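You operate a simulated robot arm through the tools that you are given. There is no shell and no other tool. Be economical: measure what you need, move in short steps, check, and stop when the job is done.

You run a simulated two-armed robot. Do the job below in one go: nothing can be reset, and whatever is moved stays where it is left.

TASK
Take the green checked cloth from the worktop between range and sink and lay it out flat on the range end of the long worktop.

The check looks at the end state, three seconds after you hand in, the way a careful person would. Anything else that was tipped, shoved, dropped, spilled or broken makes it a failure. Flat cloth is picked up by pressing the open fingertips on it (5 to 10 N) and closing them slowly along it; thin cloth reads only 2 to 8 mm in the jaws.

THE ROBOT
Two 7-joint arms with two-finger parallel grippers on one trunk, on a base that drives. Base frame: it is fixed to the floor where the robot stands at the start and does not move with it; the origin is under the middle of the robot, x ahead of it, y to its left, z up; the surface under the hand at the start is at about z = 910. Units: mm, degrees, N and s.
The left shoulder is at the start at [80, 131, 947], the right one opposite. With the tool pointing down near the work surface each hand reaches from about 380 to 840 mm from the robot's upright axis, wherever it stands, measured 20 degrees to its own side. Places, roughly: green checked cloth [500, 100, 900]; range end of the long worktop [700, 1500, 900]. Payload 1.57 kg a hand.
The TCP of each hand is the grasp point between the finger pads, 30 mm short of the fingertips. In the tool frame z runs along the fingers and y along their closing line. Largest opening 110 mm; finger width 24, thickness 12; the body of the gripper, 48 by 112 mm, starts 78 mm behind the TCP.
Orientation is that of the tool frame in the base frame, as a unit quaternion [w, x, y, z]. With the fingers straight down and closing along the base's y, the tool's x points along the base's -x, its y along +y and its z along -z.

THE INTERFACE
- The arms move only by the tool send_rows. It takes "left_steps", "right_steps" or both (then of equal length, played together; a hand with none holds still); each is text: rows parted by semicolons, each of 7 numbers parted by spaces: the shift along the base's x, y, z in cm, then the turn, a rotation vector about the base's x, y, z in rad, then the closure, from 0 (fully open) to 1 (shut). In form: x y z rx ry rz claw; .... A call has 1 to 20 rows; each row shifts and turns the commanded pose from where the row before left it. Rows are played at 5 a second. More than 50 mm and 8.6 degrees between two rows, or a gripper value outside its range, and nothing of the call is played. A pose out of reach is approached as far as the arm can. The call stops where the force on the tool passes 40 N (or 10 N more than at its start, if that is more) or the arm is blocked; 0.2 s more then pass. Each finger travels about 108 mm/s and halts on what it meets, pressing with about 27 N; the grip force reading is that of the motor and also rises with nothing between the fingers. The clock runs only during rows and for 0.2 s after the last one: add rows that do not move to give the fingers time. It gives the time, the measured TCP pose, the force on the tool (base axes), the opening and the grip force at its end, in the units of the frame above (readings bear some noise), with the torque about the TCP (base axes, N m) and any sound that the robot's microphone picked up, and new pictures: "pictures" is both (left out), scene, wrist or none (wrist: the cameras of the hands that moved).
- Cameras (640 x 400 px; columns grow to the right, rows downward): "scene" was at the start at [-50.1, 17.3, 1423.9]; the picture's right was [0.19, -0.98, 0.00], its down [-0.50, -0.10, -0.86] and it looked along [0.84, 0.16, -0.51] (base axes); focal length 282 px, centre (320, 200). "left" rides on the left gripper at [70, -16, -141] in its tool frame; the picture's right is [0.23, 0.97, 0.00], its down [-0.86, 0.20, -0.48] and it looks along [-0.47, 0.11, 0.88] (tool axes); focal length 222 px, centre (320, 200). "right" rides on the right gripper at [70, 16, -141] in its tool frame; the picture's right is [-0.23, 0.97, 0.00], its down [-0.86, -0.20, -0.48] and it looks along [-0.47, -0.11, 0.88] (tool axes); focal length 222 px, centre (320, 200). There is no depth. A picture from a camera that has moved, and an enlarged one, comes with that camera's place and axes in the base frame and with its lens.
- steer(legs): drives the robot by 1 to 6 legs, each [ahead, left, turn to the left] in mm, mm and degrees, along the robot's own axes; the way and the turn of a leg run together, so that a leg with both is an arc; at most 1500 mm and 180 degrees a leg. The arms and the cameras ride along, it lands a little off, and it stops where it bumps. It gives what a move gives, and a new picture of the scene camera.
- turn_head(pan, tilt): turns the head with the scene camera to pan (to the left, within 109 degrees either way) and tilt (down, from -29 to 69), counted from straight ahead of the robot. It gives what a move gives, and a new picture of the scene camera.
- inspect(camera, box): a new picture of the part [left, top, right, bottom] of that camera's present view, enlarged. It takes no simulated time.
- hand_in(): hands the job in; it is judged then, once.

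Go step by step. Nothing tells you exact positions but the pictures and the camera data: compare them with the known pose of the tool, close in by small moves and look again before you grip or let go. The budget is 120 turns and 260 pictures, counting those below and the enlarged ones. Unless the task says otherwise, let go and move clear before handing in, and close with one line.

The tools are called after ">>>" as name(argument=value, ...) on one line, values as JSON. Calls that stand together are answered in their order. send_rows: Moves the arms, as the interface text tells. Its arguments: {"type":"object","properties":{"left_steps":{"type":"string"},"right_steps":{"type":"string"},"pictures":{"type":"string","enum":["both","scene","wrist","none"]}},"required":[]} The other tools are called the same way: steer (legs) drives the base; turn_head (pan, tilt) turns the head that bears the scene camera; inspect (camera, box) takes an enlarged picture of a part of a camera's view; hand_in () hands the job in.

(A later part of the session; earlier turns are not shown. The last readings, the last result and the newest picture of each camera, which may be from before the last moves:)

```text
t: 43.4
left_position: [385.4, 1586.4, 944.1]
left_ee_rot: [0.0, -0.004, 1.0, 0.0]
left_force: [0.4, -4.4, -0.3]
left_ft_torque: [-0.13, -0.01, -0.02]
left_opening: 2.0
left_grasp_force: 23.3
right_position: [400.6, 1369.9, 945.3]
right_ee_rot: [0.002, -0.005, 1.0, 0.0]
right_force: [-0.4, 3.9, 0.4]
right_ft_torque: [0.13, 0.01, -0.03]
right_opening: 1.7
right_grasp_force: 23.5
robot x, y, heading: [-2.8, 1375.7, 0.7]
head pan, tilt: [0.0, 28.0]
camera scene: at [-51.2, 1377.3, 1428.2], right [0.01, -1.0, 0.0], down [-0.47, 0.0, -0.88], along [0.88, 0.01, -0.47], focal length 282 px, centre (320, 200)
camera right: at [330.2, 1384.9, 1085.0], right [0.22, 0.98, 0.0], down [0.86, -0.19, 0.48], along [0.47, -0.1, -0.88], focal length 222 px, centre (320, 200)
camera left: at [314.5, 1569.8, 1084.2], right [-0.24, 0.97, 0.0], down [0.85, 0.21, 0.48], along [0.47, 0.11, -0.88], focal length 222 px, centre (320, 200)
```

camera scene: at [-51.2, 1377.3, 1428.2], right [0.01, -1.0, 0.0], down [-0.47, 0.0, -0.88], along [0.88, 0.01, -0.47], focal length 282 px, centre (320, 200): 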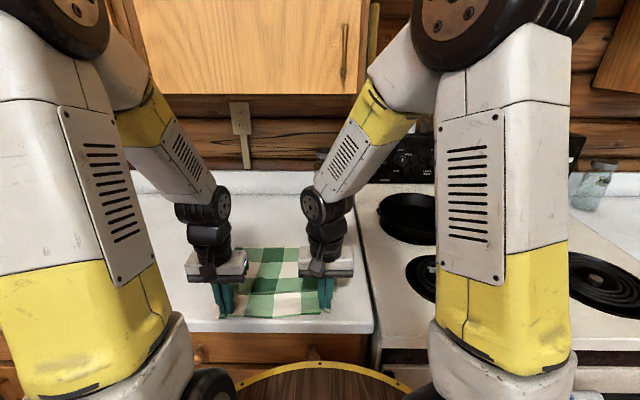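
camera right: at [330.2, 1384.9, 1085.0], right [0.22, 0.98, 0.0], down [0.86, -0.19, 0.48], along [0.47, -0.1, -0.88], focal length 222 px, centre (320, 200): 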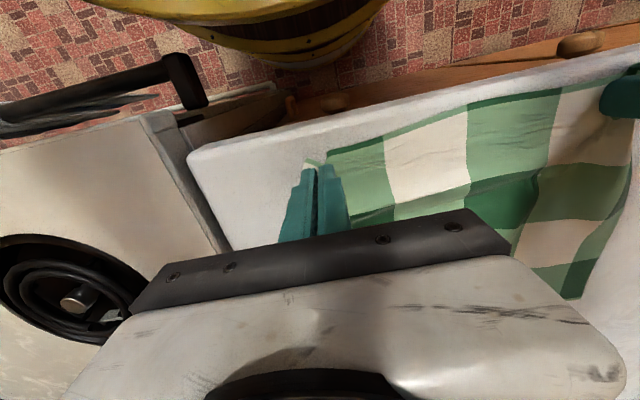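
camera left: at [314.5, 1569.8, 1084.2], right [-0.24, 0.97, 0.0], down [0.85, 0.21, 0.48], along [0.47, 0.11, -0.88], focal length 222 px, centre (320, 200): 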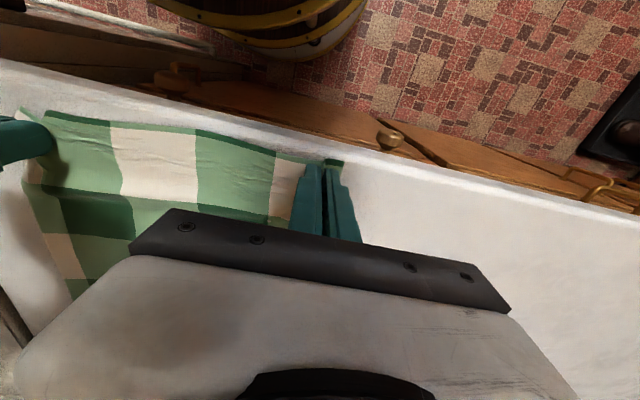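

Nearly flat, but it sits close to the front edge. I lift it and lay it again about 80 mm further back, with a truer arc.

>>> send_rows(left_steps="1.5 0 4 0 0 0 1;1.5 0 4 0 0 0 1;1.5 0 4 0 0 0 1;1.5 0 4 0 0 0 1;1.5 0 4 0 0 0 1;1.5 0 4 0 0 0 1;2.8 0 0.3 0 -0.1 0 1;2.8 0 0.3 0 -0.1 0 1;2.8 0 0.3 0 -0.1 0 1;2.8 0 0.3 0 -0.1 0 1;2.8 0 0.3 0 -0.1 0 1;2.8 0 0.3 0 -0.1 0 1;2.8 0 0.3 0 -0.1 0 1;0 0 0 0 0 0 1;0 0 0 0 0 0 1;0 0 0 0 0 0 1;0 0 0 0 0 0 1", right_steps="1.5 0 4 0 0 0 1;1.5 0 4 0 0 0 1;1.5 0 4 0 0 0 1;1.5 0 4 0 0 0 1;1.5 0 4 0 0 0 1;1.5 0 4 0 0 0 1;2.8 0 0.3 0 -0.1 0 1;2.8 0 0.3 0 -0.1 0 1;2.8 0 0.3 0 -0.1 0 1;2.8 0 0.3 0 -0.1 0 1;2.8 0 0.3 0 -0.1 0 1;2.8 0 0.3 0 -0.1 0 1;2.8 0 0.3 0 -0.1 0 1;0 0 0 0 0 0 1;0 0 0 0 0 0 1;0 0 0 0 0 0 1;0 0 0 0 0 0 1", pictures="scene")

>>> inspect(camera="scene", box=[200, 100, 400, 250])

```text
t: 47.0
left_position: [670.4, 1586.0, 1206.1]
left_ee_rot: [0.343, -0.005, 0.939, -0.001]
left_force: [0.2, -1.4, -0.1]
left_ft_torque: [-0.04, 0.01, -0.03]
left_opening: 2.3
left_grasp_force: 23.5
right_position: [686.1, 1370.6, 1205.0]
right_ee_rot: [0.344, -0.005, 0.939, -0.001]
right_force: [-1.5, 1.9, 0.4]
right_ft_torque: [0.03, 0.05, 0.03]
right_opening: 1.9
right_grasp_force: 23.2
robot x, y, heading: [-3.6, 1373.5, 0.5]
head pan, tilt: [0.0, 28.0]
camera scene: at [-51.1, 1377.3, 1428.2], right [0.01, -1.0, 0.0], down [-0.47, 0.0, -0.88], along [0.88, 0.01, -0.47], focal length 282 px, centre (320, 200)
```

scene: 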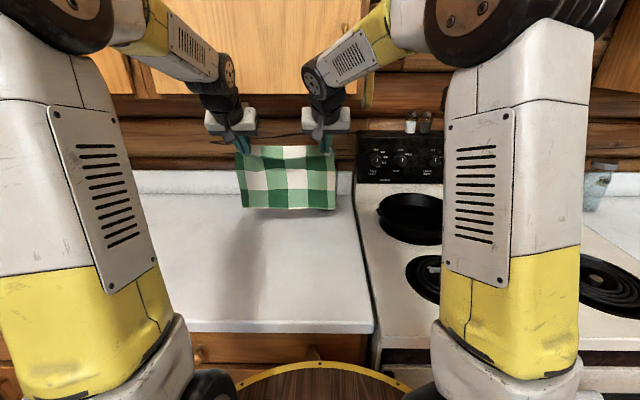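

```text
2.67 times, centred on (300, 175) of scene
camera zoom: at [-51.1, 1377.3, 1428.2], right [0.01, -1.0, 0.0], down [-0.47, 0.0, -0.88], along [0.88, 0.01, -0.47], focal length 751 px, centre (373, 267)
```

zoom: 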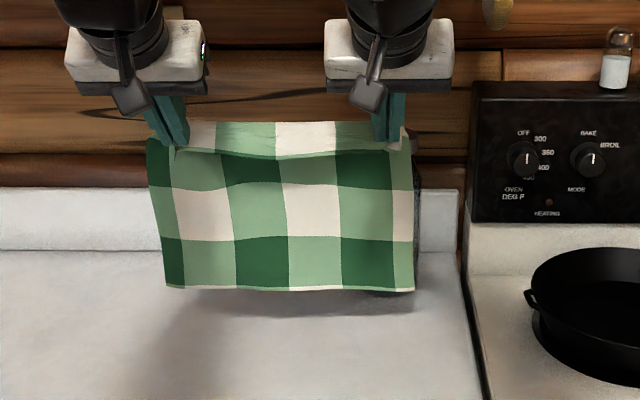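

The bottom edge hangs at z≈1000, so about 95 mm more to touch. I lower straight, then follow the arc slowly.

>>> send_rows(left_steps="0 0 -2.5 0 0 0 1;0 0 -2.5 0 0 0 1;0 0 -2.5 0 0 0 1;0 0 -2.3 0 0 0 1;0 0 0 0 0 0 1;0 0 0 0 0 0 1;0 0 0 0 0 0 1;0 0 0 0 0 0 1", right_steps="0 0 -2.5 0 0 0 1;0 0 -2.5 0 0 0 1;0 0 -2.5 0 0 0 1;0 0 -2.3 0 0 0 1;0 0 0 0 0 0 1;0 0 0 0 0 0 1;0 0 0 0 0 0 1;0 0 0 0 0 0 1", pictures="none")

>>> inspect(camera="scene", box=[200, 120, 400, 270])

```text
t: 48.8
left_position: [670.9, 1585.4, 1108.0]
left_ee_rot: [0.343, -0.004, 0.939, -0.001]
left_force: [1.2, -3.0, 0.0]
left_ft_torque: [-0.07, 0.01, -0.07]
left_opening: 2.2
left_grasp_force: 23.5
right_position: [685.6, 1369.2, 1108.4]
right_ee_rot: [0.344, -0.005, 0.939, -0.001]
right_force: [0.6, 2.7, 0.9]
right_ft_torque: [0.08, 0.0, 0.05]
right_opening: 1.7
right_grasp_force: 23.5
robot x, y, heading: [-1.5, 1377.8, 0.3]
head pan, tilt: [0.0, 28.0]
```

```text
2.67 times, centred on (300, 195) of scene
camera zoom: at [-51.1, 1377.3, 1428.2], right [0.01, -1.0, 0.0], down [-0.47, 0.0, -0.88], along [0.88, 0.01, -0.47], focal length 751 px, centre (373, 213)
```

zoom: 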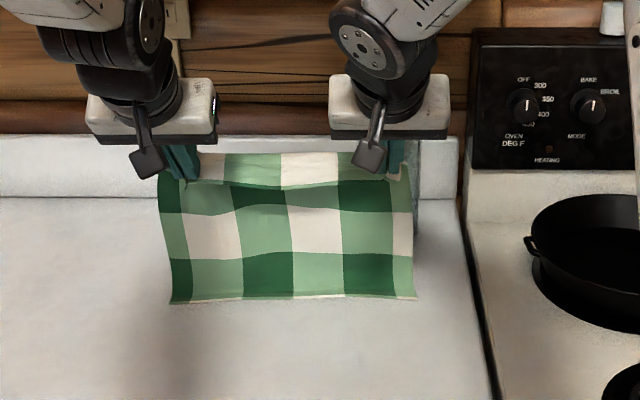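

The bottom edge now rests on the worktop at x≈694. Now the arc.

>>> send_rows(left_steps="-2.7 0 -0.3 0 0 0 1;-2.7 0 -0.4 0 0 0 1;-2.6 0 -0.67 0 0.1 0 1;-2.5 0 -0.93 0 0.1 0 1;-2.3 0 -1.17 0 0.1 0 1;-2.1 0 -1.38 0 0.1 0 1;-1.8 0 -1.57 0 0.1 0 1;-1.55 0 -1.74 0 0.1 0 1;-1.2 0 -1.87 0 0.1 0 1;-0.9 0 -1.98 0 0 0 1;-0.5 0 -2.0 0 0 0 1;-0.2 0 -1.7 0 0 0 1;0 0 -0.3 0 0 0 1;0 0 0 0 0 0 1", right_steps="-2.7 0 -0.3 0 0 0 1;-2.7 0 -0.4 0 0 0 1;-2.6 0 -0.67 0 0.1 0 1;-2.5 0 -0.93 0 0.1 0 1;-2.3 0 -1.17 0 0.1 0 1;-2.1 0 -1.38 0 0.1 0 1;-1.8 0 -1.57 0 0.1 0 1;-1.55 0 -1.74 0 0.1 0 1;-1.2 0 -1.87 0 0.1 0 1;-0.9 0 -1.98 0 0 0 1;-0.5 0 -2.0 0 0 0 1;-0.2 0 -1.7 0 0 0 1;0 0 -0.3 0 0 0 1;0 0 0 0 0 0 1")

```text
t: 51.8
left_position: [459.9, 1586.0, 948.2]
left_ee_rot: [0.0, -0.005, 1.0, 0.0]
left_force: [0.4, -2.5, -0.3]
left_ft_torque: [-0.07, -0.01, 0.0]
left_opening: 2.1
left_grasp_force: 23.7
right_position: [476.6, 1370.3, 945.4]
right_ee_rot: [0.002, -0.006, 1.0, 0.0]
right_force: [-0.3, 1.7, -0.7]
right_ft_torque: [0.03, 0.02, -0.03]
right_opening: 1.7
right_grasp_force: 23.7
robot x, y, heading: [-2.3, 1377.3, 0.2]
head pan, tilt: [0.0, 28.0]
camera scene: at [-51.1, 1377.3, 1428.2], right [0.01, -1.0, 0.0], down [-0.47, 0.0, -0.88], along [0.88, 0.01, -0.47], focal length 282 px, centre (320, 200)
camera right: at [405.9, 1385.4, 1087.4], right [0.22, 0.98, 0.0], down [0.86, -0.19, 0.48], along [0.47, -0.1, -0.88], focal length 222 px, centre (320, 200)
camera left: at [389.6, 1568.6, 1088.2], right [-0.24, 0.97, 0.0], down [0.85, 0.21, 0.48], along [0.47, 0.11, -0.88], focal length 222 px, centre (320, 200)
```

scene: 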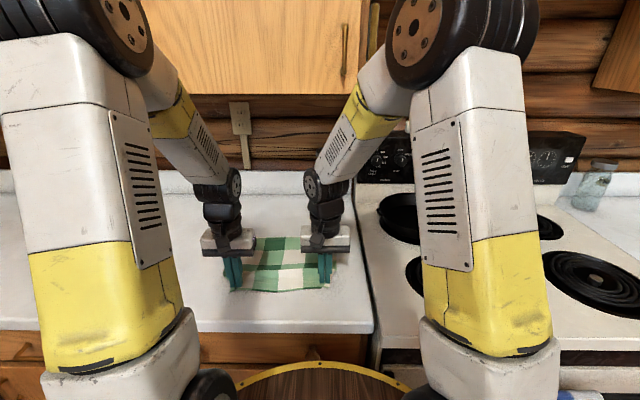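
right: 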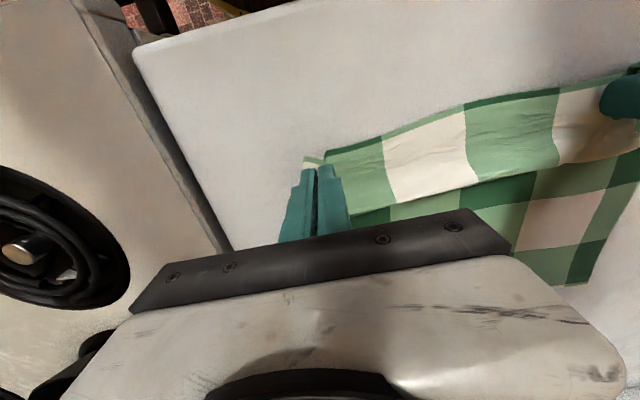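
left: 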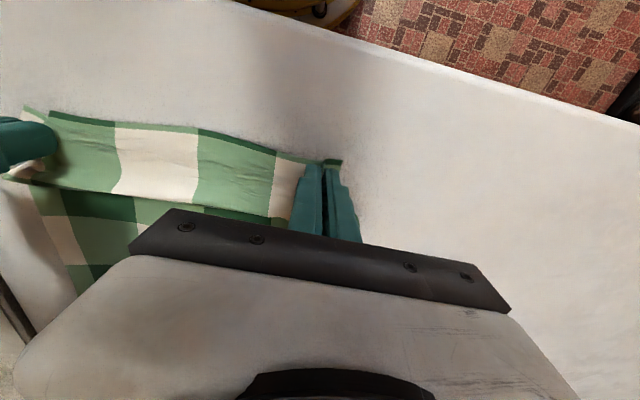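

Better placed (far edge x≈671). I pull the remaining ~40 mm of slack out slowly.

>>> send_rows(left_steps="-0.8 0 -0.1 0 0 0 1;-0.8 0 -0.1 0 0 0 1;-0.8 0 -0.1 0 0 0 1;-0.8 0 0 0 0 0 1;-0.8 0 0 0 0 0 1;-0.4 0 0 0 0 0 1;0 0 0 0 0 0 1", right_steps="-0.8 0 0 0 0 0 1;-0.8 0 -0.1 0 0 0 1;-0.8 0 0 0 0 0 1;-0.8 0 0 0 0 0 1;-0.8 0 0 0 0 0 1;-0.4 0 0 0 0 0 1;0 0 0 0 0 0 1")

```text
t: 53.4
left_position: [415.2, 1586.7, 944.1]
left_ee_rot: [0.0, -0.004, 1.0, 0.0]
left_force: [0.8, -2.6, 0.1]
left_ft_torque: [-0.1, -0.04, -0.02]
left_opening: 1.9
left_grasp_force: 23.7
right_position: [431.9, 1370.1, 946.1]
right_ee_rot: [0.001, -0.006, 1.0, 0.002]
right_force: [-0.1, 3.2, 0.4]
right_ft_torque: [0.09, 0.0, 0.01]
right_opening: 1.8
right_grasp_force: 23.1
robot x, y, heading: [-5.2, 1375.9, 0.3]
head pan, tilt: [0.0, 28.0]
camera scene: at [-51.2, 1377.3, 1428.2], right [0.01, -1.0, 0.0], down [-0.47, 0.0, -0.88], along [0.88, 0.01, -0.47], focal length 282 px, centre (320, 200)
camera right: at [361.5, 1385.0, 1086.4], right [0.22, 0.98, 0.0], down [0.86, -0.19, 0.48], along [0.47, -0.1, -0.88], focal length 222 px, centre (320, 200)
camera left: at [346.0, 1569.3, 1084.5], right [-0.24, 0.97, 0.0], down [0.85, 0.21, 0.48], along [0.47, 0.11, -0.88], focal length 222 px, centre (320, 200)
```

scene: 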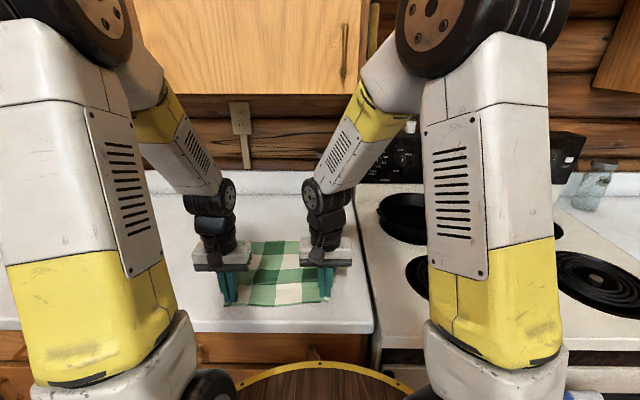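
right: 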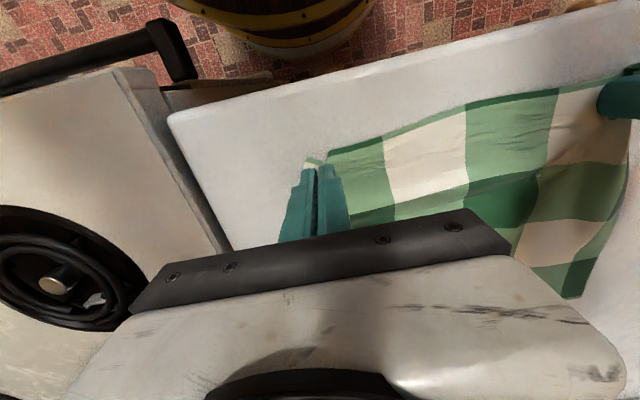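
left: 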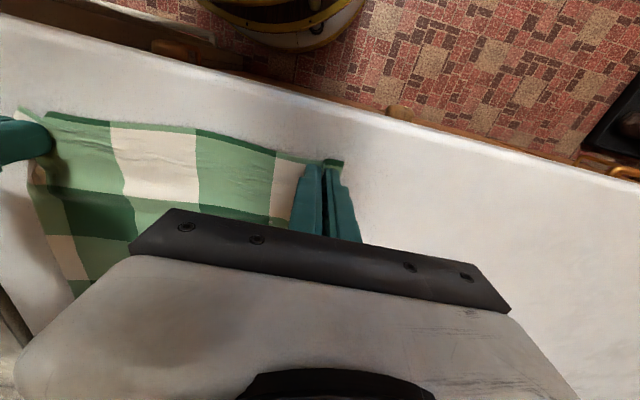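

A last small pull, then I set the fingertips down onto the surface.

>>> send_rows(left_steps="-0.5 0 0 0 0 0 1;-0.5 0 0 0 0 0 1;-0.5 0 0 0 0 0 1;0 0 -0.15 0 0 0 1;0 0 -0.1 0 0 0 1", right_steps="-0.5 0 0 0 0 0 1;-0.5 0 0 0 0 0 1;-0.5 0 0 0 0 0 1;0 0 -0.15 0 0 0 1;0 0 -0.15 0 0 0 1", pictures="wrist")

```text
t: 54.6
left_position: [400.5, 1587.4, 942.3]
left_ee_rot: [0.0, -0.004, 1.0, 0.001]
left_force: [-0.1, -2.3, 0.0]
left_ft_torque: [-0.08, 0.0, -0.02]
left_opening: 2.2
left_grasp_force: 23.5
right_position: [416.1, 1369.6, 944.0]
right_ee_rot: [0.001, -0.006, 1.0, 0.001]
right_force: [-0.3, 2.7, 0.8]
right_ft_torque: [0.08, 0.0, 0.05]
right_opening: 1.6
right_grasp_force: 23.3
robot x, y, heading: [-3.6, 1376.8, 0.3]
head pan, tilt: [0.0, 28.0]
camera right: at [346.5, 1385.4, 1083.9], right [0.22, 0.98, 0.0], down [0.86, -0.19, 0.48], along [0.47, -0.1, -0.88], focal length 222 px, centre (320, 200)
camera left: at [330.7, 1569.4, 1082.7], right [-0.24, 0.97, 0.0], down [0.85, 0.21, 0.48], along [0.47, 0.11, -0.88], focal length 222 px, centre (320, 200)
```

right: 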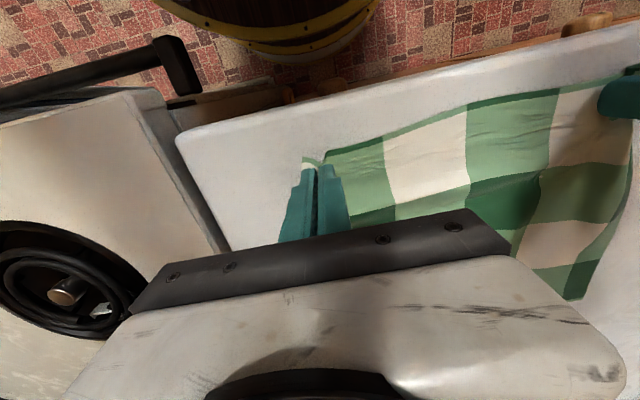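
left: 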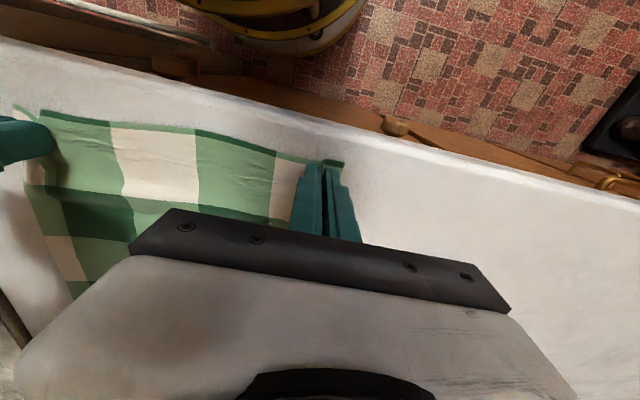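

I touch down both hands lightly before opening.

>>> send_rows(left_steps="0 0 -0.1 0 0 0 1;0 0 0 0 0 0 1", right_steps="0 0 -0.2 0 0 0 1;0 0 0 0 0 0 1", pictures="none")

>>> send_rows(left_steps="0 0 -0.1 0 0 0 1;0 0 0 0 0 0 1", right_steps="0 0 -0.1 0 0 0 1;0 0 0 0 0 0 1", pictures="none")

```text
t: 55.2
left_position: [400.2, 1586.3, 941.2]
left_ee_rot: [0.001, -0.004, 1.0, 0.0]
left_force: [1.0, -2.8, 0.0]
left_ft_torque: [-0.11, 0.01, 0.01]
left_opening: 1.9
left_grasp_force: 24.4
right_position: [416.4, 1369.3, 942.2]
right_ee_rot: [0.002, -0.004, 1.0, 0.001]
right_force: [-4.2, 1.6, 27.4]
right_ft_torque: [0.12, 0.19, 0.04]
right_opening: 1.8
right_grasp_force: 23.5
robot x, y, heading: [-0.7, 1375.1, 0.5]
head pan, tilt: [0.0, 28.0]
```

```text
t: 55.6
left_position: [401.8, 1587.7, 941.7]
left_ee_rot: [0.002, -0.005, 1.0, 0.001]
left_force: [-0.5, -2.1, 4.4]
left_ft_torque: [-0.05, 0.01, -0.01]
left_opening: 2.2
left_grasp_force: 24.3
right_position: [416.8, 1371.7, 941.5]
right_ee_rot: [0.004, -0.005, 1.0, 0.002]
right_force: [-2.2, 1.5, 11.0]
right_ft_torque: [0.06, 0.1, 0.01]
right_opening: 1.8
right_grasp_force: 23.5
robot x, y, heading: [-3.4, 1381.3, 0.5]
head pan, tilt: [0.0, 28.0]
stopped in row 2 (right hand): the force on the tool passed its limit at 42 N (the readings are from after the stop); the commanded pose is now the measured one
```

Both hands rest lightly on the surface. I open slowly so the fingers spread the cloth back outward.

>>> send_rows(left_steps="0 0 -0.03 0 0 0 0.97;0 0 0 0 0 0 0.94;0 0 0 0 0 0 0.91;0 0 0 0 0 0 0.88;0 0 0 0 0 0 0.85;0 0 0 0 0 0 0.82;0 0 0 0 0 0 0.79;0 0 0 0 0 0 0.76;0 0 0 0 0 0 0.73;0 0 0 0 0 0 0.7;0 0 0 0 0 0 0.67;0 0 0 0 0 0 0.64;0 0 0 0 0 0 0.61;0 0 0 0 0 0 0.58;0 0 0 0 0 0 0.58", right_steps="0 0 0 0 0 0 0.97;0 0 0 0 0 0 0.94;0 0 0 0 0 0 0.91;0 0 0 0 0 0 0.88;0 0 0 0 0 0 0.85;0 0 0 0 0 0 0.82;0 0 0 0 0 0 0.79;0 0 0 0 0 0 0.76;0 0 0 0 0 0 0.73;0 0 0 0 0 0 0.7;0 0 0 0 0 0 0.67;0 0 0 0 0 0 0.64;0 0 0 0 0 0 0.61;0 0 0 0 0 0 0.58;0 0 0 0 0 0 0.58")

```text
t: 58.8
left_position: [400.1, 1586.4, 941.3]
left_ee_rot: [0.002, -0.005, 1.0, 0.001]
left_force: [-0.1, -0.4, 36.3]
left_ft_torque: [0.08, 0.16, -0.01]
left_opening: 36.7
left_grasp_force: 0.2
right_position: [416.0, 1371.0, 940.3]
right_ee_rot: [0.004, -0.006, 1.0, 0.002]
right_force: [-0.4, -4.4, 21.8]
right_ft_torque: [0.37, 0.17, 0.06]
right_opening: 42.4
right_grasp_force: 0.1
robot x, y, heading: [-3.7, 1373.8, 0.5]
head pan, tilt: [0.0, 28.0]
camera scene: at [-52.4, 1376.7, 1428.1], right [0.01, -1.0, 0.0], down [-0.47, 0.0, -0.88], along [0.88, 0.01, -0.47], focal length 282 px, centre (320, 200)
camera right: at [346.3, 1384.9, 1082.1], right [0.22, 0.98, 0.0], down [0.85, -0.19, 0.48], along [0.47, -0.1, -0.88], focal length 222 px, centre (320, 200)
camera left: at [330.3, 1569.4, 1081.3], right [-0.24, 0.97, 0.0], down [0.85, 0.21, 0.48], along [0.47, 0.11, -0.88], focal length 222 px, centre (320, 200)
```

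scene: 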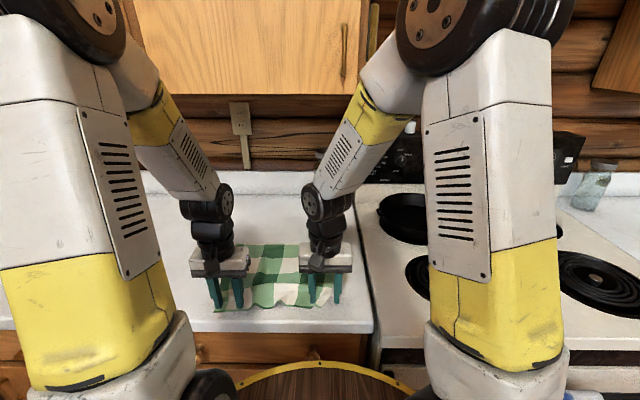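
right: 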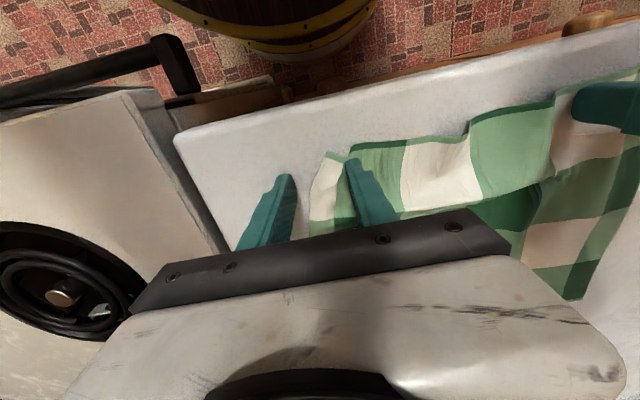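
left: 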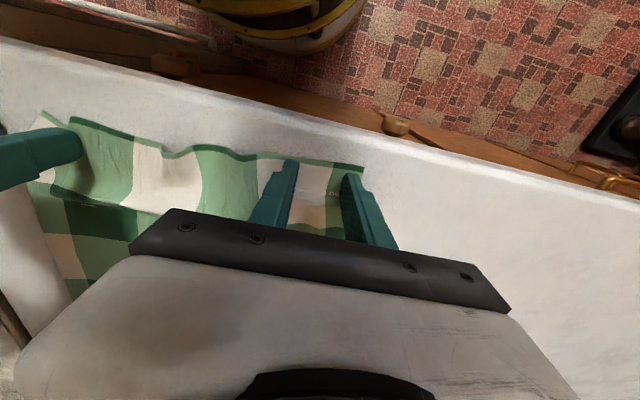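

Released, with some waves in the middle of the near edge. I lift both hands clear and look.

>>> send_rows(left_steps="0 0 0.5 0 0 0 0.58;0 0 2 0 0 0 0.58;0 0 4 0 0 0 0.58;0 1 5 0 0 0 0.58;0 4 5 0 0 0 0.58;0 4 3 0 0 0 0.58;0 4 0 0 0 0 0.58", right_steps="0 0 0.5 0 0 0 0.58;0 0 2 0 0 0 0.58;0 0 4 0 0 0 0.58;0 -1 5 0 0 0 0.58;0 -4 5 0 0 0 0.58;0 -4 3 0 0 0 0.58;0 -4 0 0 0 0 0.58")

>>> turn_head(pan=5, tilt=45)

>>> inspect(camera="scene", box=[210, 120, 410, 245])

```text
refused: row 4 steps farther than a row can; nothing moved
```

```text
t: 59.6
left_position: [399.6, 1587.7, 941.0]
left_ee_rot: [0.002, -0.004, 1.0, 0.001]
left_force: [0.4, -0.9, 38.2]
left_ft_torque: [0.1, 0.12, -0.03]
left_opening: 36.4
left_grasp_force: 0.0
right_position: [417.8, 1369.2, 940.2]
right_ee_rot: [0.004, -0.006, 1.0, 0.002]
right_force: [0.3, -3.9, 21.7]
right_ft_torque: [0.39, 0.14, 0.02]
right_opening: 42.4
right_grasp_force: 0.0
robot x, y, heading: [-2.4, 1377.9, 0.5]
head pan, tilt: [5.0, 45.0]
camera scene: at [-62.6, 1383.7, 1402.4], right [0.1, -1.0, 0.0], down [-0.7, -0.07, -0.71], along [0.7, 0.07, -0.71], focal length 282 px, centre (320, 200)
```

scene: 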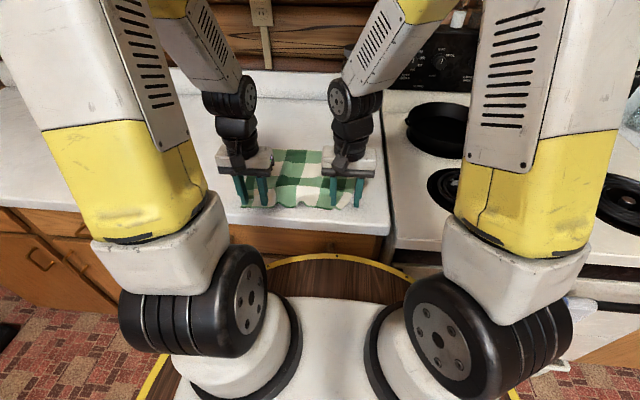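

```text
3.20 times, centred on (310, 182) of scene
camera zoom: at [-62.6, 1383.7, 1402.4], right [0.1, -1.0, 0.0], down [-0.7, -0.07, -0.71], along [0.7, 0.07, -0.71], focal length 901 px, centre (352, 256)
```

zoom: 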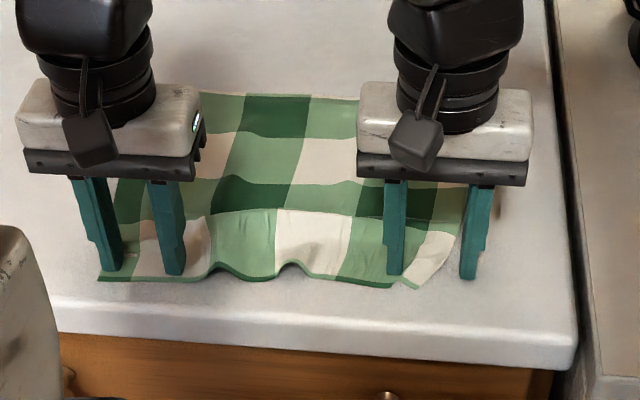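

Fingers still press on the cloth, so I ease the pressure and drag both hands outward to smooth out the waves.

>>> send_rows(left_steps="0 0 0.08 0 0 0 0.58;0 0.3 0 0 0 0 0.58;0 0.3 0 0 0 0 0.58;0 0.3 0 0 0 0 0.58;0 0.3 0 0 0 0 0.58;0 0 0 0 0 0 0.58", right_steps="0 0 0.03 0 0 0 0.58;0 -0.3 0 0 0 0 0.58;0 -0.3 0 0 0 0 0.58;0 -0.3 0 0 0 0 0.58;0 -0.3 0 0 0 0 0.58;0 0 0 0 0 0 0.58", pictures="none")

>>> inspect(camera="scene", box=[210, 120, 410, 245])

```text
t: 61.0
left_position: [400.0, 1599.2, 941.5]
left_ee_rot: [0.001, -0.004, 1.0, 0.0]
left_force: [-0.2, -1.1, 2.5]
left_ft_torque: [0.03, 0.03, 0.0]
left_opening: 44.9
left_grasp_force: 0.0
right_position: [418.2, 1358.2, 941.4]
right_ee_rot: [0.004, -0.006, 1.0, 0.002]
right_force: [0.1, 2.5, 12.7]
right_ft_torque: [0.43, 0.08, -0.03]
right_opening: 48.8
right_grasp_force: 2.1
robot x, y, heading: [-5.2, 1378.3, 0.4]
head pan, tilt: [5.0, 45.0]
```

```text
3.20 times, centred on (310, 182) of scene
camera zoom: at [-61.8, 1384.4, 1402.4], right [0.1, -1.0, 0.0], down [-0.7, -0.07, -0.71], along [0.7, 0.07, -0.71], focal length 901 px, centre (352, 256)
```

zoom: 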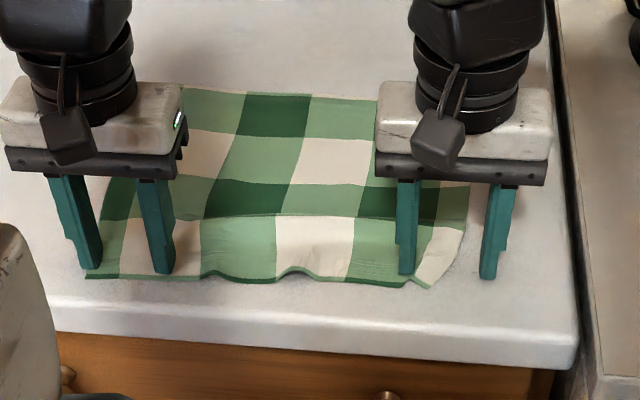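

That works well. A bit more the same way.

>>> send_rows(left_steps="0 0 -0.06 0 0 0 0.58;0 0.3 0 0 0 0 0.58;0 0.3 0 0 0 0 0.58;0 0.2 0 0 0 0 0.58;0 0 0 0 0 0 0.58", right_steps="0 0 0 0 0 0 0.58;0 -0.3 0 0 0 0 0.58;0 -0.3 0 0 0 0 0.58;0 -0.2 0 0 0 0 0.58;0 0 0 0 0 0 0.58", pictures="none")

>>> inspect(camera="scene", box=[210, 120, 410, 245])

```text
t: 62.2
left_position: [400.8, 1606.9, 941.1]
left_ee_rot: [0.003, -0.004, 1.0, 0.0]
left_force: [1.4, -6.6, 26.4]
left_ft_torque: [-0.11, 0.08, 0.02]
left_opening: 44.6
left_grasp_force: 0.0
right_position: [416.3, 1351.0, 941.4]
right_ee_rot: [0.002, -0.005, 1.0, 0.002]
right_force: [-0.1, 2.8, 6.7]
right_ft_torque: [0.26, 0.04, 0.04]
right_opening: 48.5
right_grasp_force: 1.4
robot x, y, heading: [-4.4, 1377.9, 0.4]
head pan, tilt: [5.0, 45.0]
```

```text
3.20 times, centred on (310, 182) of scene
camera zoom: at [-62.1, 1383.8, 1402.4], right [0.1, -1.0, 0.0], down [-0.7, -0.07, -0.71], along [0.7, 0.07, -0.71], focal length 901 px, centre (352, 256)
```

zoom: 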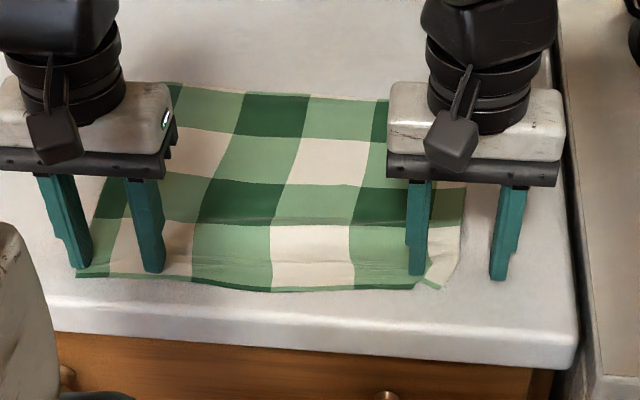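

Almost smooth now. I lift both hands straight up and look at the result.

>>> send_rows(left_steps="0 0 0.5 0 0 0 0.58;0 0 2 0 0 0 0.58;0 0 4 0 0 0 0.58;0 0 4.5 0 0 0 0.58;0 2 4 0 0 0 0.58;0 3 3 0 0 0 0.58", right_steps="0 0 0.5 0 0 0 0.58;0 0 2 0 0 0 0.58;0 0 4 0 0 0 0.58;0 0 4.5 0 0 0 0.58;0 -2 4 0 0 0 0.58;0 -3 3 0 0 0 0.58")

>>> inspect(camera="scene", box=[210, 120, 410, 245])

```text
t: 63.6
left_position: [401.4, 1657.9, 1120.5]
left_ee_rot: [0.001, -0.004, 1.0, 0.0]
left_force: [0.1, -0.9, 0.2]
left_ft_torque: [-0.05, 0.04, -0.02]
left_opening: 46.1
left_grasp_force: 0.1
right_position: [414.8, 1299.0, 1121.6]
right_ee_rot: [0.003, -0.005, 1.0, 0.001]
right_force: [0.2, -0.5, -0.3]
right_ft_torque: [-0.02, 0.03, 0.01]
right_opening: 46.4
right_grasp_force: 0.1
robot x, y, heading: [-5.3, 1377.3, 0.5]
head pan, tilt: [5.0, 45.0]
camera scene: at [-61.2, 1384.4, 1402.4], right [0.1, -1.0, 0.0], down [-0.7, -0.07, -0.71], along [0.7, 0.07, -0.71], focal length 282 px, centre (320, 200)
camera right: at [344.9, 1314.7, 1262.2], right [0.22, 0.98, 0.0], down [0.86, -0.19, 0.48], along [0.47, -0.1, -0.88], focal length 222 px, centre (320, 200)
camera left: at [330.1, 1640.6, 1260.6], right [-0.24, 0.97, 0.0], down [0.85, 0.21, 0.48], along [0.47, 0.11, -0.88], focal length 222 px, centre (320, 200)
```

scene: 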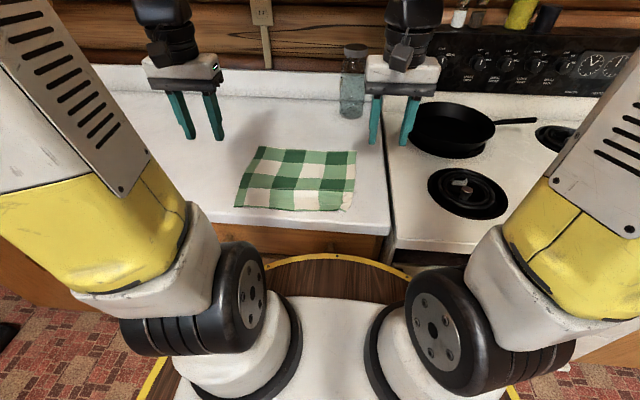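
right: 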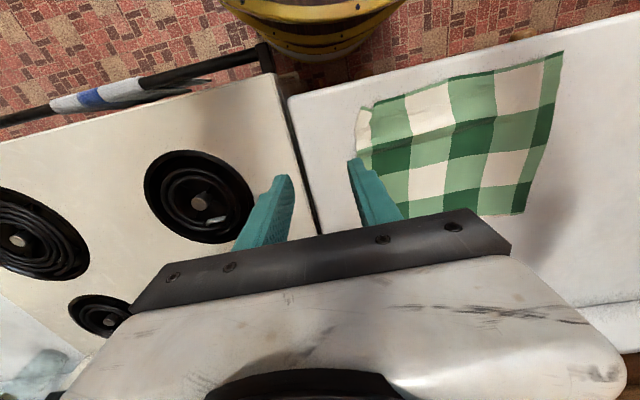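
left: 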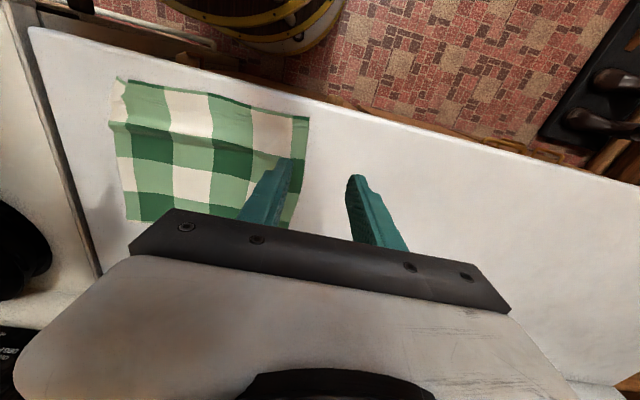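

```text
3.20 times, centred on (310, 182) of scene
camera zoom: at [-61.2, 1384.4, 1402.4], right [0.1, -1.0, 0.0], down [-0.7, -0.07, -0.71], along [0.7, 0.07, -0.71], focal length 901 px, centre (352, 256)
```

zoom: 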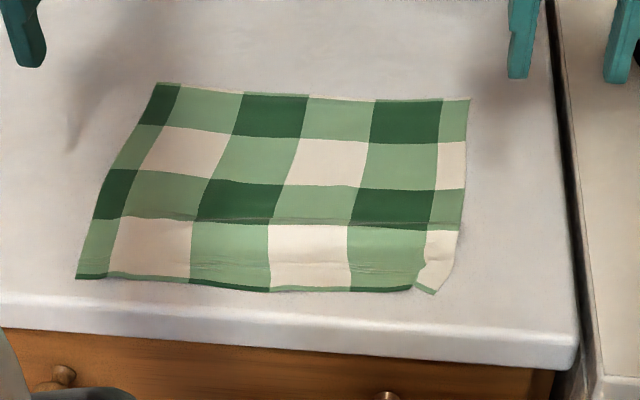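

Nearly flat; only a small pucker at the near right corner (≈393, 1366) and a faint ridge. I press closed fingertips near both near corners and drag outward and toward the front.

>>> send_rows(left_steps="0 -2.9 -3 0 0 0 1;0.2 -2.9 -3.5 0 0 0 1;0 0 -4 0 0 0 1;0 0 -4 0 0 0 1;0 0 -2.5 0 0 0 1;0 0 0 0 0 0 1", right_steps="0 3.4 -3 0 0 0 1;0.3 3.4 -3.5 0 0 0 1;0 0 -4 0 0 0 1;0 0 -4 0 0 0 1;0 0 -2.5 0 0 0 1;0 0 0 0 0 0 1", pictures="none")

>>> inspect(camera="scene", box=[210, 120, 410, 245])

```text
t: 65.0
left_position: [404.2, 1600.5, 951.6]
left_ee_rot: [0.001, -0.005, 1.0, 0.0]
left_force: [-0.3, -0.2, -0.2]
left_ft_torque: [0.01, -0.02, 0.01]
left_opening: 0.1
left_grasp_force: 21.5
right_position: [419.2, 1367.7, 951.8]
right_ee_rot: [0.002, -0.005, 1.0, 0.001]
right_force: [1.0, 0.1, 0.7]
right_ft_torque: [-0.01, 0.0, 0.01]
right_opening: 0.2
right_grasp_force: 21.1
robot x, y, heading: [-4.3, 1378.0, 0.6]
head pan, tilt: [5.0, 45.0]
```

```text
3.20 times, centred on (310, 182) of scene
camera zoom: at [-61.5, 1384.3, 1402.4], right [0.1, -1.0, 0.0], down [-0.7, -0.07, -0.71], along [0.7, 0.07, -0.71], focal length 901 px, centre (352, 256)
```

zoom: 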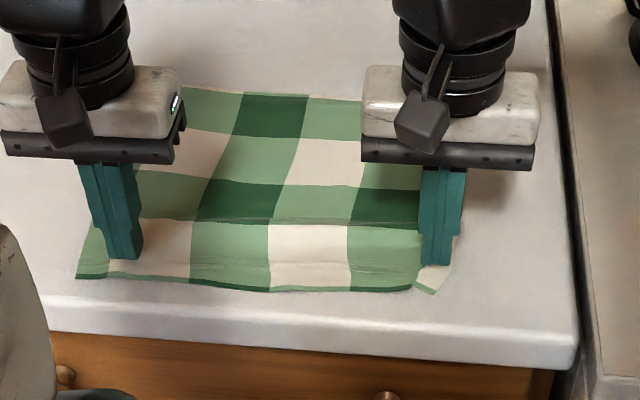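

Aligned. I lower to light contact.

>>> send_rows(left_steps="-0.4 0 -0.5 0 0 0 1;0 0 -0.3 0 0 0 1;0 0 -0.1 0 0 0 1;0 0 0 0 0 0 1", right_steps="-0.8 0 -0.5 0 0 0 1;0 0 -0.3 0 0 0 1;0 0 -0.1 0 0 0 1;0 0 0 0 0 0 1", pictures="none")

```text
t: 66.0
left_position: [399.2, 1599.8, 942.6]
left_ee_rot: [0.001, -0.004, 1.0, 0.0]
left_force: [0.0, -0.5, -0.2]
left_ft_torque: [0.01, -0.01, 0.0]
left_opening: 0.0
left_grasp_force: 21.5
right_position: [411.4, 1370.3, 943.2]
right_ee_rot: [0.003, -0.005, 1.0, 0.0]
right_force: [-1.0, 0.0, 0.4]
right_ft_torque: [0.02, 0.03, -0.03]
right_opening: 0.0
right_grasp_force: 21.6
robot x, y, heading: [-3.6, 1377.9, 0.7]
head pan, tilt: [5.0, 45.0]
```

>>> send_rows(left_steps="0 0 -0.1 0 0 0 1;0 0 -0.05 0 0 0 1;0 0 0 0 0 0 1", right_steps="0 0 -0.1 0 0 0 1;0 0 -0.05 0 0 0 1;0 0 0 0 0 0 1", pictures="none")

```text
t: 66.8
left_position: [399.2, 1599.9, 940.9]
left_ee_rot: [0.002, -0.004, 1.0, 0.0]
left_force: [1.7, 0.0, 22.2]
left_ft_torque: [0.02, 0.08, 0.01]
left_opening: 0.1
left_grasp_force: 21.2
right_position: [412.4, 1368.7, 941.6]
right_ee_rot: [0.004, -0.005, 1.0, 0.001]
right_force: [0.3, -0.6, 7.6]
right_ft_torque: [0.04, 0.02, 0.04]
right_opening: 0.1
right_grasp_force: 21.5
robot x, y, heading: [-0.2, 1379.1, 0.3]
head pan, tilt: [5.0, 45.0]
```

Light contact on both (22 N and 8 N). I drag now: right outward, both slightly toward the front.

>>> send_rows(left_steps="0 0 0.02 0 0 0 1;0 0 0 0 0 0 1;0 0 0 0 0 0 1;0 0 0 0 0 0 1;-0.3 0.1 0 0 0 0 1;-0.3 0.1 0 0 0 0 1;0 0 0 0 0 0 1", right_steps="0 0 -0.04 0 0 0 1;0 -0.5 0 0 0 0 1;0 -0.5 0 0 0 0 1;0 -0.5 0 0 0 0 1;-0.3 -0.4 0 0 0 0 1;-0.3 -0.2 0 0 0 0 1;0 0 0 0 0 0 1", pictures="none")

>>> inspect(camera="scene", box=[210, 120, 410, 245])

```text
t: 68.4
left_position: [392.6, 1600.5, 941.4]
left_ee_rot: [0.003, -0.004, 1.0, 0.0]
left_force: [6.6, -13.7, 35.4]
left_ft_torque: [-0.38, 0.01, 0.03]
left_opening: 0.2
left_grasp_force: 21.4
right_position: [407.3, 1347.8, 941.4]
right_ee_rot: [0.005, -0.005, 1.0, 0.002]
right_force: [4.4, 13.5, 34.9]
right_ft_torque: [0.5, -0.11, 0.02]
right_opening: 0.0
right_grasp_force: 21.0
robot x, y, heading: [-2.3, 1379.9, 0.6]
head pan, tilt: [5.0, 45.0]
```

```text
3.20 times, centred on (310, 182) of scene
camera zoom: at [-62.3, 1384.0, 1402.4], right [0.1, -1.0, 0.0], down [-0.7, -0.07, -0.71], along [0.7, 0.07, -0.71], focal length 901 px, centre (352, 256)
```

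zoom: 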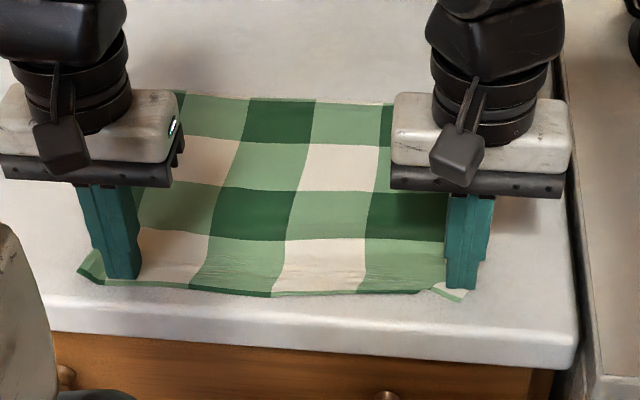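

The ridge is gone. I lift straight up and check.

>>> send_rows(left_steps="0 0 0.3 0 0 0 1;0 0 2 0 0 0 1;0 0 4 0 0 0 1;0 0 4.5 0 0 0 1;0 2 4 0 0 0 1;0 3 3 0 0 0 1", right_steps="0 0 0.3 0 0 0 1;0 0 2 0 0 0 1;0 0 4 0 0 0 1;0 0 4.5 0 0 0 1;0 -2 4 0 0 0 1;0 -3 3 0 0 0 1", pictures="none")

>>> inspect(camera="scene", box=[210, 120, 410, 245])

```text
t: 69.8
left_position: [392.0, 1648.8, 1118.5]
left_ee_rot: [0.001, -0.004, 1.0, 0.0]
left_force: [0.1, 0.0, 0.2]
left_ft_torque: [-0.02, 0.03, 0.01]
left_opening: 0.1
left_grasp_force: 20.9
right_position: [405.0, 1297.9, 1118.6]
right_ee_rot: [0.003, -0.005, 1.0, 0.0]
right_force: [0.7, -0.4, 0.1]
right_ft_torque: [-0.01, 0.03, 0.0]
right_opening: 0.0
right_grasp_force: 21.5
robot x, y, heading: [-2.6, 1375.4, 0.6]
head pan, tilt: [5.0, 45.0]
```

```text
3.20 times, centred on (310, 182) of scene
camera zoom: at [-61.1, 1384.4, 1402.4], right [0.1, -1.0, 0.0], down [-0.7, -0.07, -0.71], along [0.7, 0.07, -0.71], focal length 901 px, centre (352, 256)
```

zoom: 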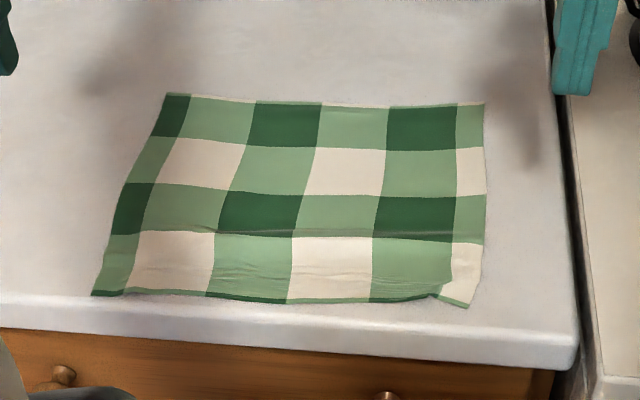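

Good overall; I look closer at the right near corner from the right wrist camera.

>>> inspect(camera="right", box=[320, 20, 600, 220])

>>> inspect(camera="left", box=[60, 20, 340, 220])

```text
2.00 times, centred on (460, 120) of right
camera zoom: at [335.6, 1312.4, 1258.8], right [0.22, 0.98, 0.0], down [0.85, -0.19, 0.48], along [0.47, -0.1, -0.88], focal length 444 px, centre (40, 360)
```

zoom: 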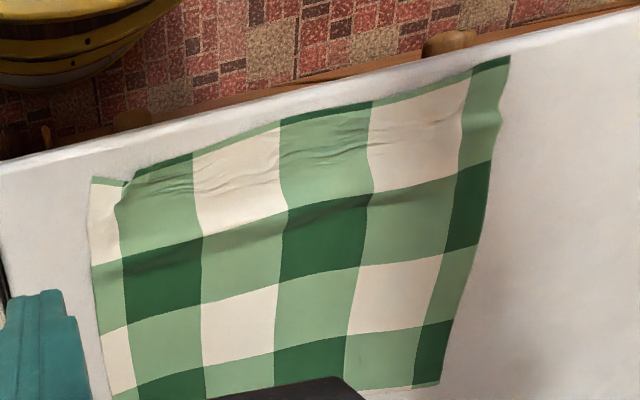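

```text
2.00 times, centred on (200, 120) of left
camera zoom: at [322.0, 1631.8, 1259.2], right [-0.24, 0.97, 0.0], down [0.85, 0.21, 0.48], along [0.47, 0.11, -0.88], focal length 444 px, centre (560, 360)
```

zoom: 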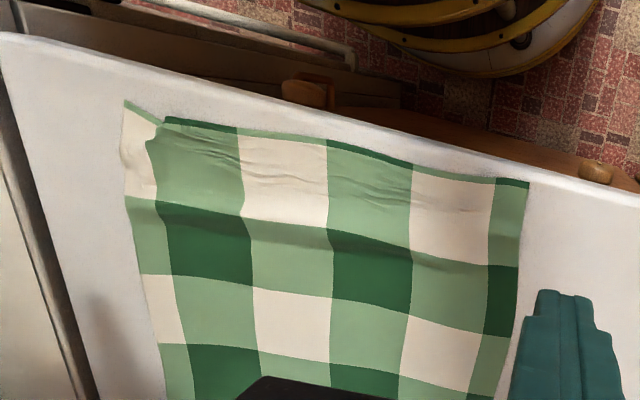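

Just a small pucker in the right near corner plus a soft ridge. I straddle the pucker with the right fingers, press and open them to spread it.

>>> send_rows(right_steps="-0.3 3.5 -2.5 0 0 0 0.8;-0.4 3.4 -3 0 0 0 0.8;0 0 -4 0 0 0 0.8;0 0 -4 0 0 0 0.8;0 0 -3.2 0 0 0 0.8;0 0 -0.7 0 0 0 0.8;0 0 0 0 0 0 0.8", pictures="none")

>>> inspect(camera="scene", box=[280, 160, 400, 235])

>>> inspect(camera="right", box=[200, 80, 480, 255])

```text
t: 71.4
left_position: [391.5, 1649.8, 1119.0]
left_ee_rot: [0.0, -0.005, 1.0, 0.0]
left_force: [-0.3, 0.2, 0.0]
left_ft_torque: [0.0, 0.01, 0.01]
left_opening: 0.0
left_grasp_force: 21.7
right_position: [400.5, 1367.3, 945.1]
right_ee_rot: [0.003, -0.005, 1.0, 0.001]
right_force: [0.6, -0.5, 1.2]
right_ft_torque: [0.02, 0.0, -0.01]
right_opening: 21.9
right_grasp_force: 0.0
robot x, y, heading: [-3.4, 1380.4, 0.7]
head pan, tilt: [5.0, 45.0]
```

```text
5.33 times, centred on (340, 198) of scene
camera zoom: at [-61.5, 1384.3, 1402.4], right [0.1, -1.0, 0.0], down [-0.7, -0.07, -0.71], along [0.7, 0.07, -0.71], focal length 1501 px, centre (213, 213)
```

zoom: 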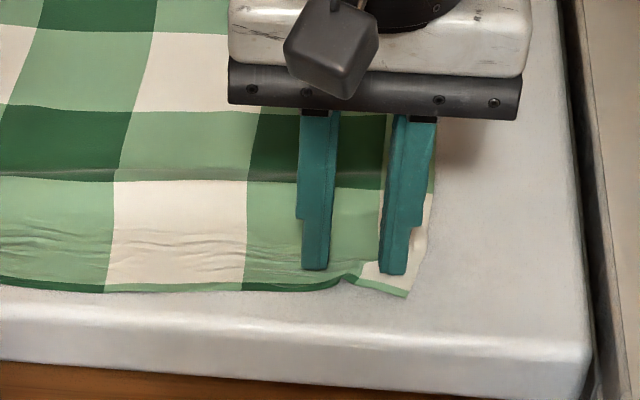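

```text
2.29 times, centred on (340, 168) of right
camera zoom: at [330.1, 1381.2, 1084.6], right [0.22, 0.98, 0.0], down [0.85, -0.19, 0.48], along [0.47, -0.1, -0.88], focal length 508 px, centre (274, 274)
```

zoom: 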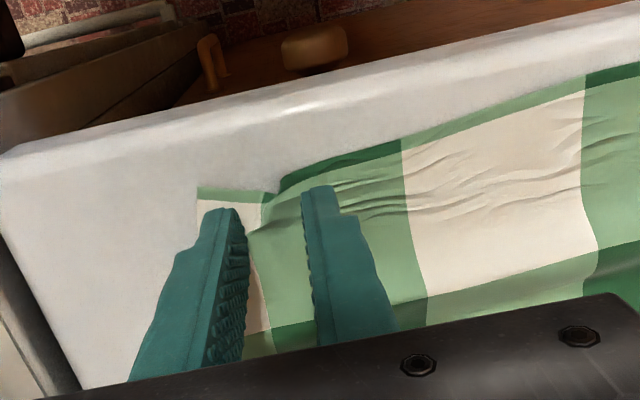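

Straddled as wanted; I shift slightly to the front, touch down and open slowly.

>>> send_rows(right_steps="-0.8 0 -0.1 0 0 0 0.8;0 0 -0.2 0 0 0 0.8;0 0 -0.08 0 0 0 0.8;0 0 0 0 0 0 0.8", pictures="none")

```text
t: 72.4
left_position: [390.0, 1649.1, 1117.6]
left_ee_rot: [0.0, -0.004, 1.0, 0.0]
left_force: [0.6, -1.2, 0.4]
left_ft_torque: [0.02, 0.01, -0.03]
left_opening: 0.0
left_grasp_force: 21.3
right_position: [392.6, 1366.1, 940.3]
right_ee_rot: [0.003, -0.005, 1.0, 0.001]
right_force: [-1.5, -0.8, 26.5]
right_ft_torque: [-0.26, 0.1, -0.02]
right_opening: 22.0
right_grasp_force: 0.3
robot x, y, heading: [-4.9, 1376.9, 0.4]
head pan, tilt: [5.0, 45.0]
```

>>> send_rows(right_steps="0 0 0 0 0 0 0.78;0 0 0 0 0 0 0.75;0 -0.1 0 0 0 0 0.72;0 -0.1 0 0 0 0 0.69;0 -0.1 0 0 0 0 0.66;0 -0.1 0 0 0 0 0.63;0 0 0 0 0 0 0.6;0 0 0 0 0 0 0.6", pictures="none")

>>> inspect(camera="right", box=[200, 80, 480, 255])

```text
t: 74.3
left_position: [391.3, 1649.2, 1118.0]
left_ee_rot: [0.001, -0.004, 1.0, 0.001]
left_force: [-0.8, 0.0, -0.2]
left_ft_torque: [0.04, -0.01, 0.0]
left_opening: 0.0
left_grasp_force: 21.4
right_position: [392.2, 1362.1, 940.9]
right_ee_rot: [0.005, -0.005, 1.0, 0.002]
right_force: [0.9, 0.8, 7.1]
right_ft_torque: [-0.13, -0.02, 0.0]
right_opening: 42.4
right_grasp_force: 0.1
robot x, y, heading: [-3.6, 1378.1, 0.7]
head pan, tilt: [5.0, 45.0]
stopped in row 8 (right hand): the force on the tool passed its limit at 40 N (the readings are from after the stop); the commanded pose is now the measured one
```

```text
2.29 times, centred on (340, 168) of right
camera zoom: at [321.1, 1377.8, 1081.9], right [0.22, 0.98, 0.01], down [0.85, -0.19, 0.48], along [0.47, -0.1, -0.87], focal length 508 px, centre (274, 274)
```

zoom: 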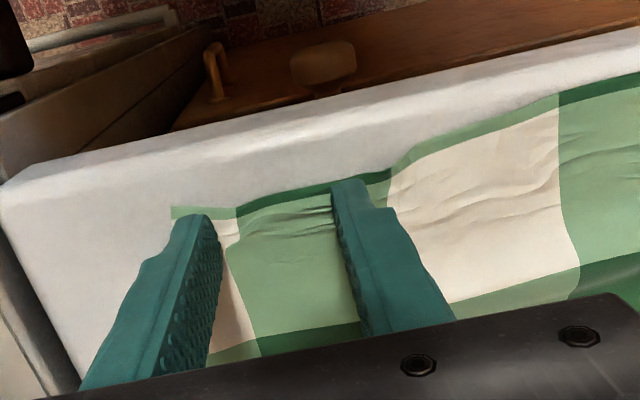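

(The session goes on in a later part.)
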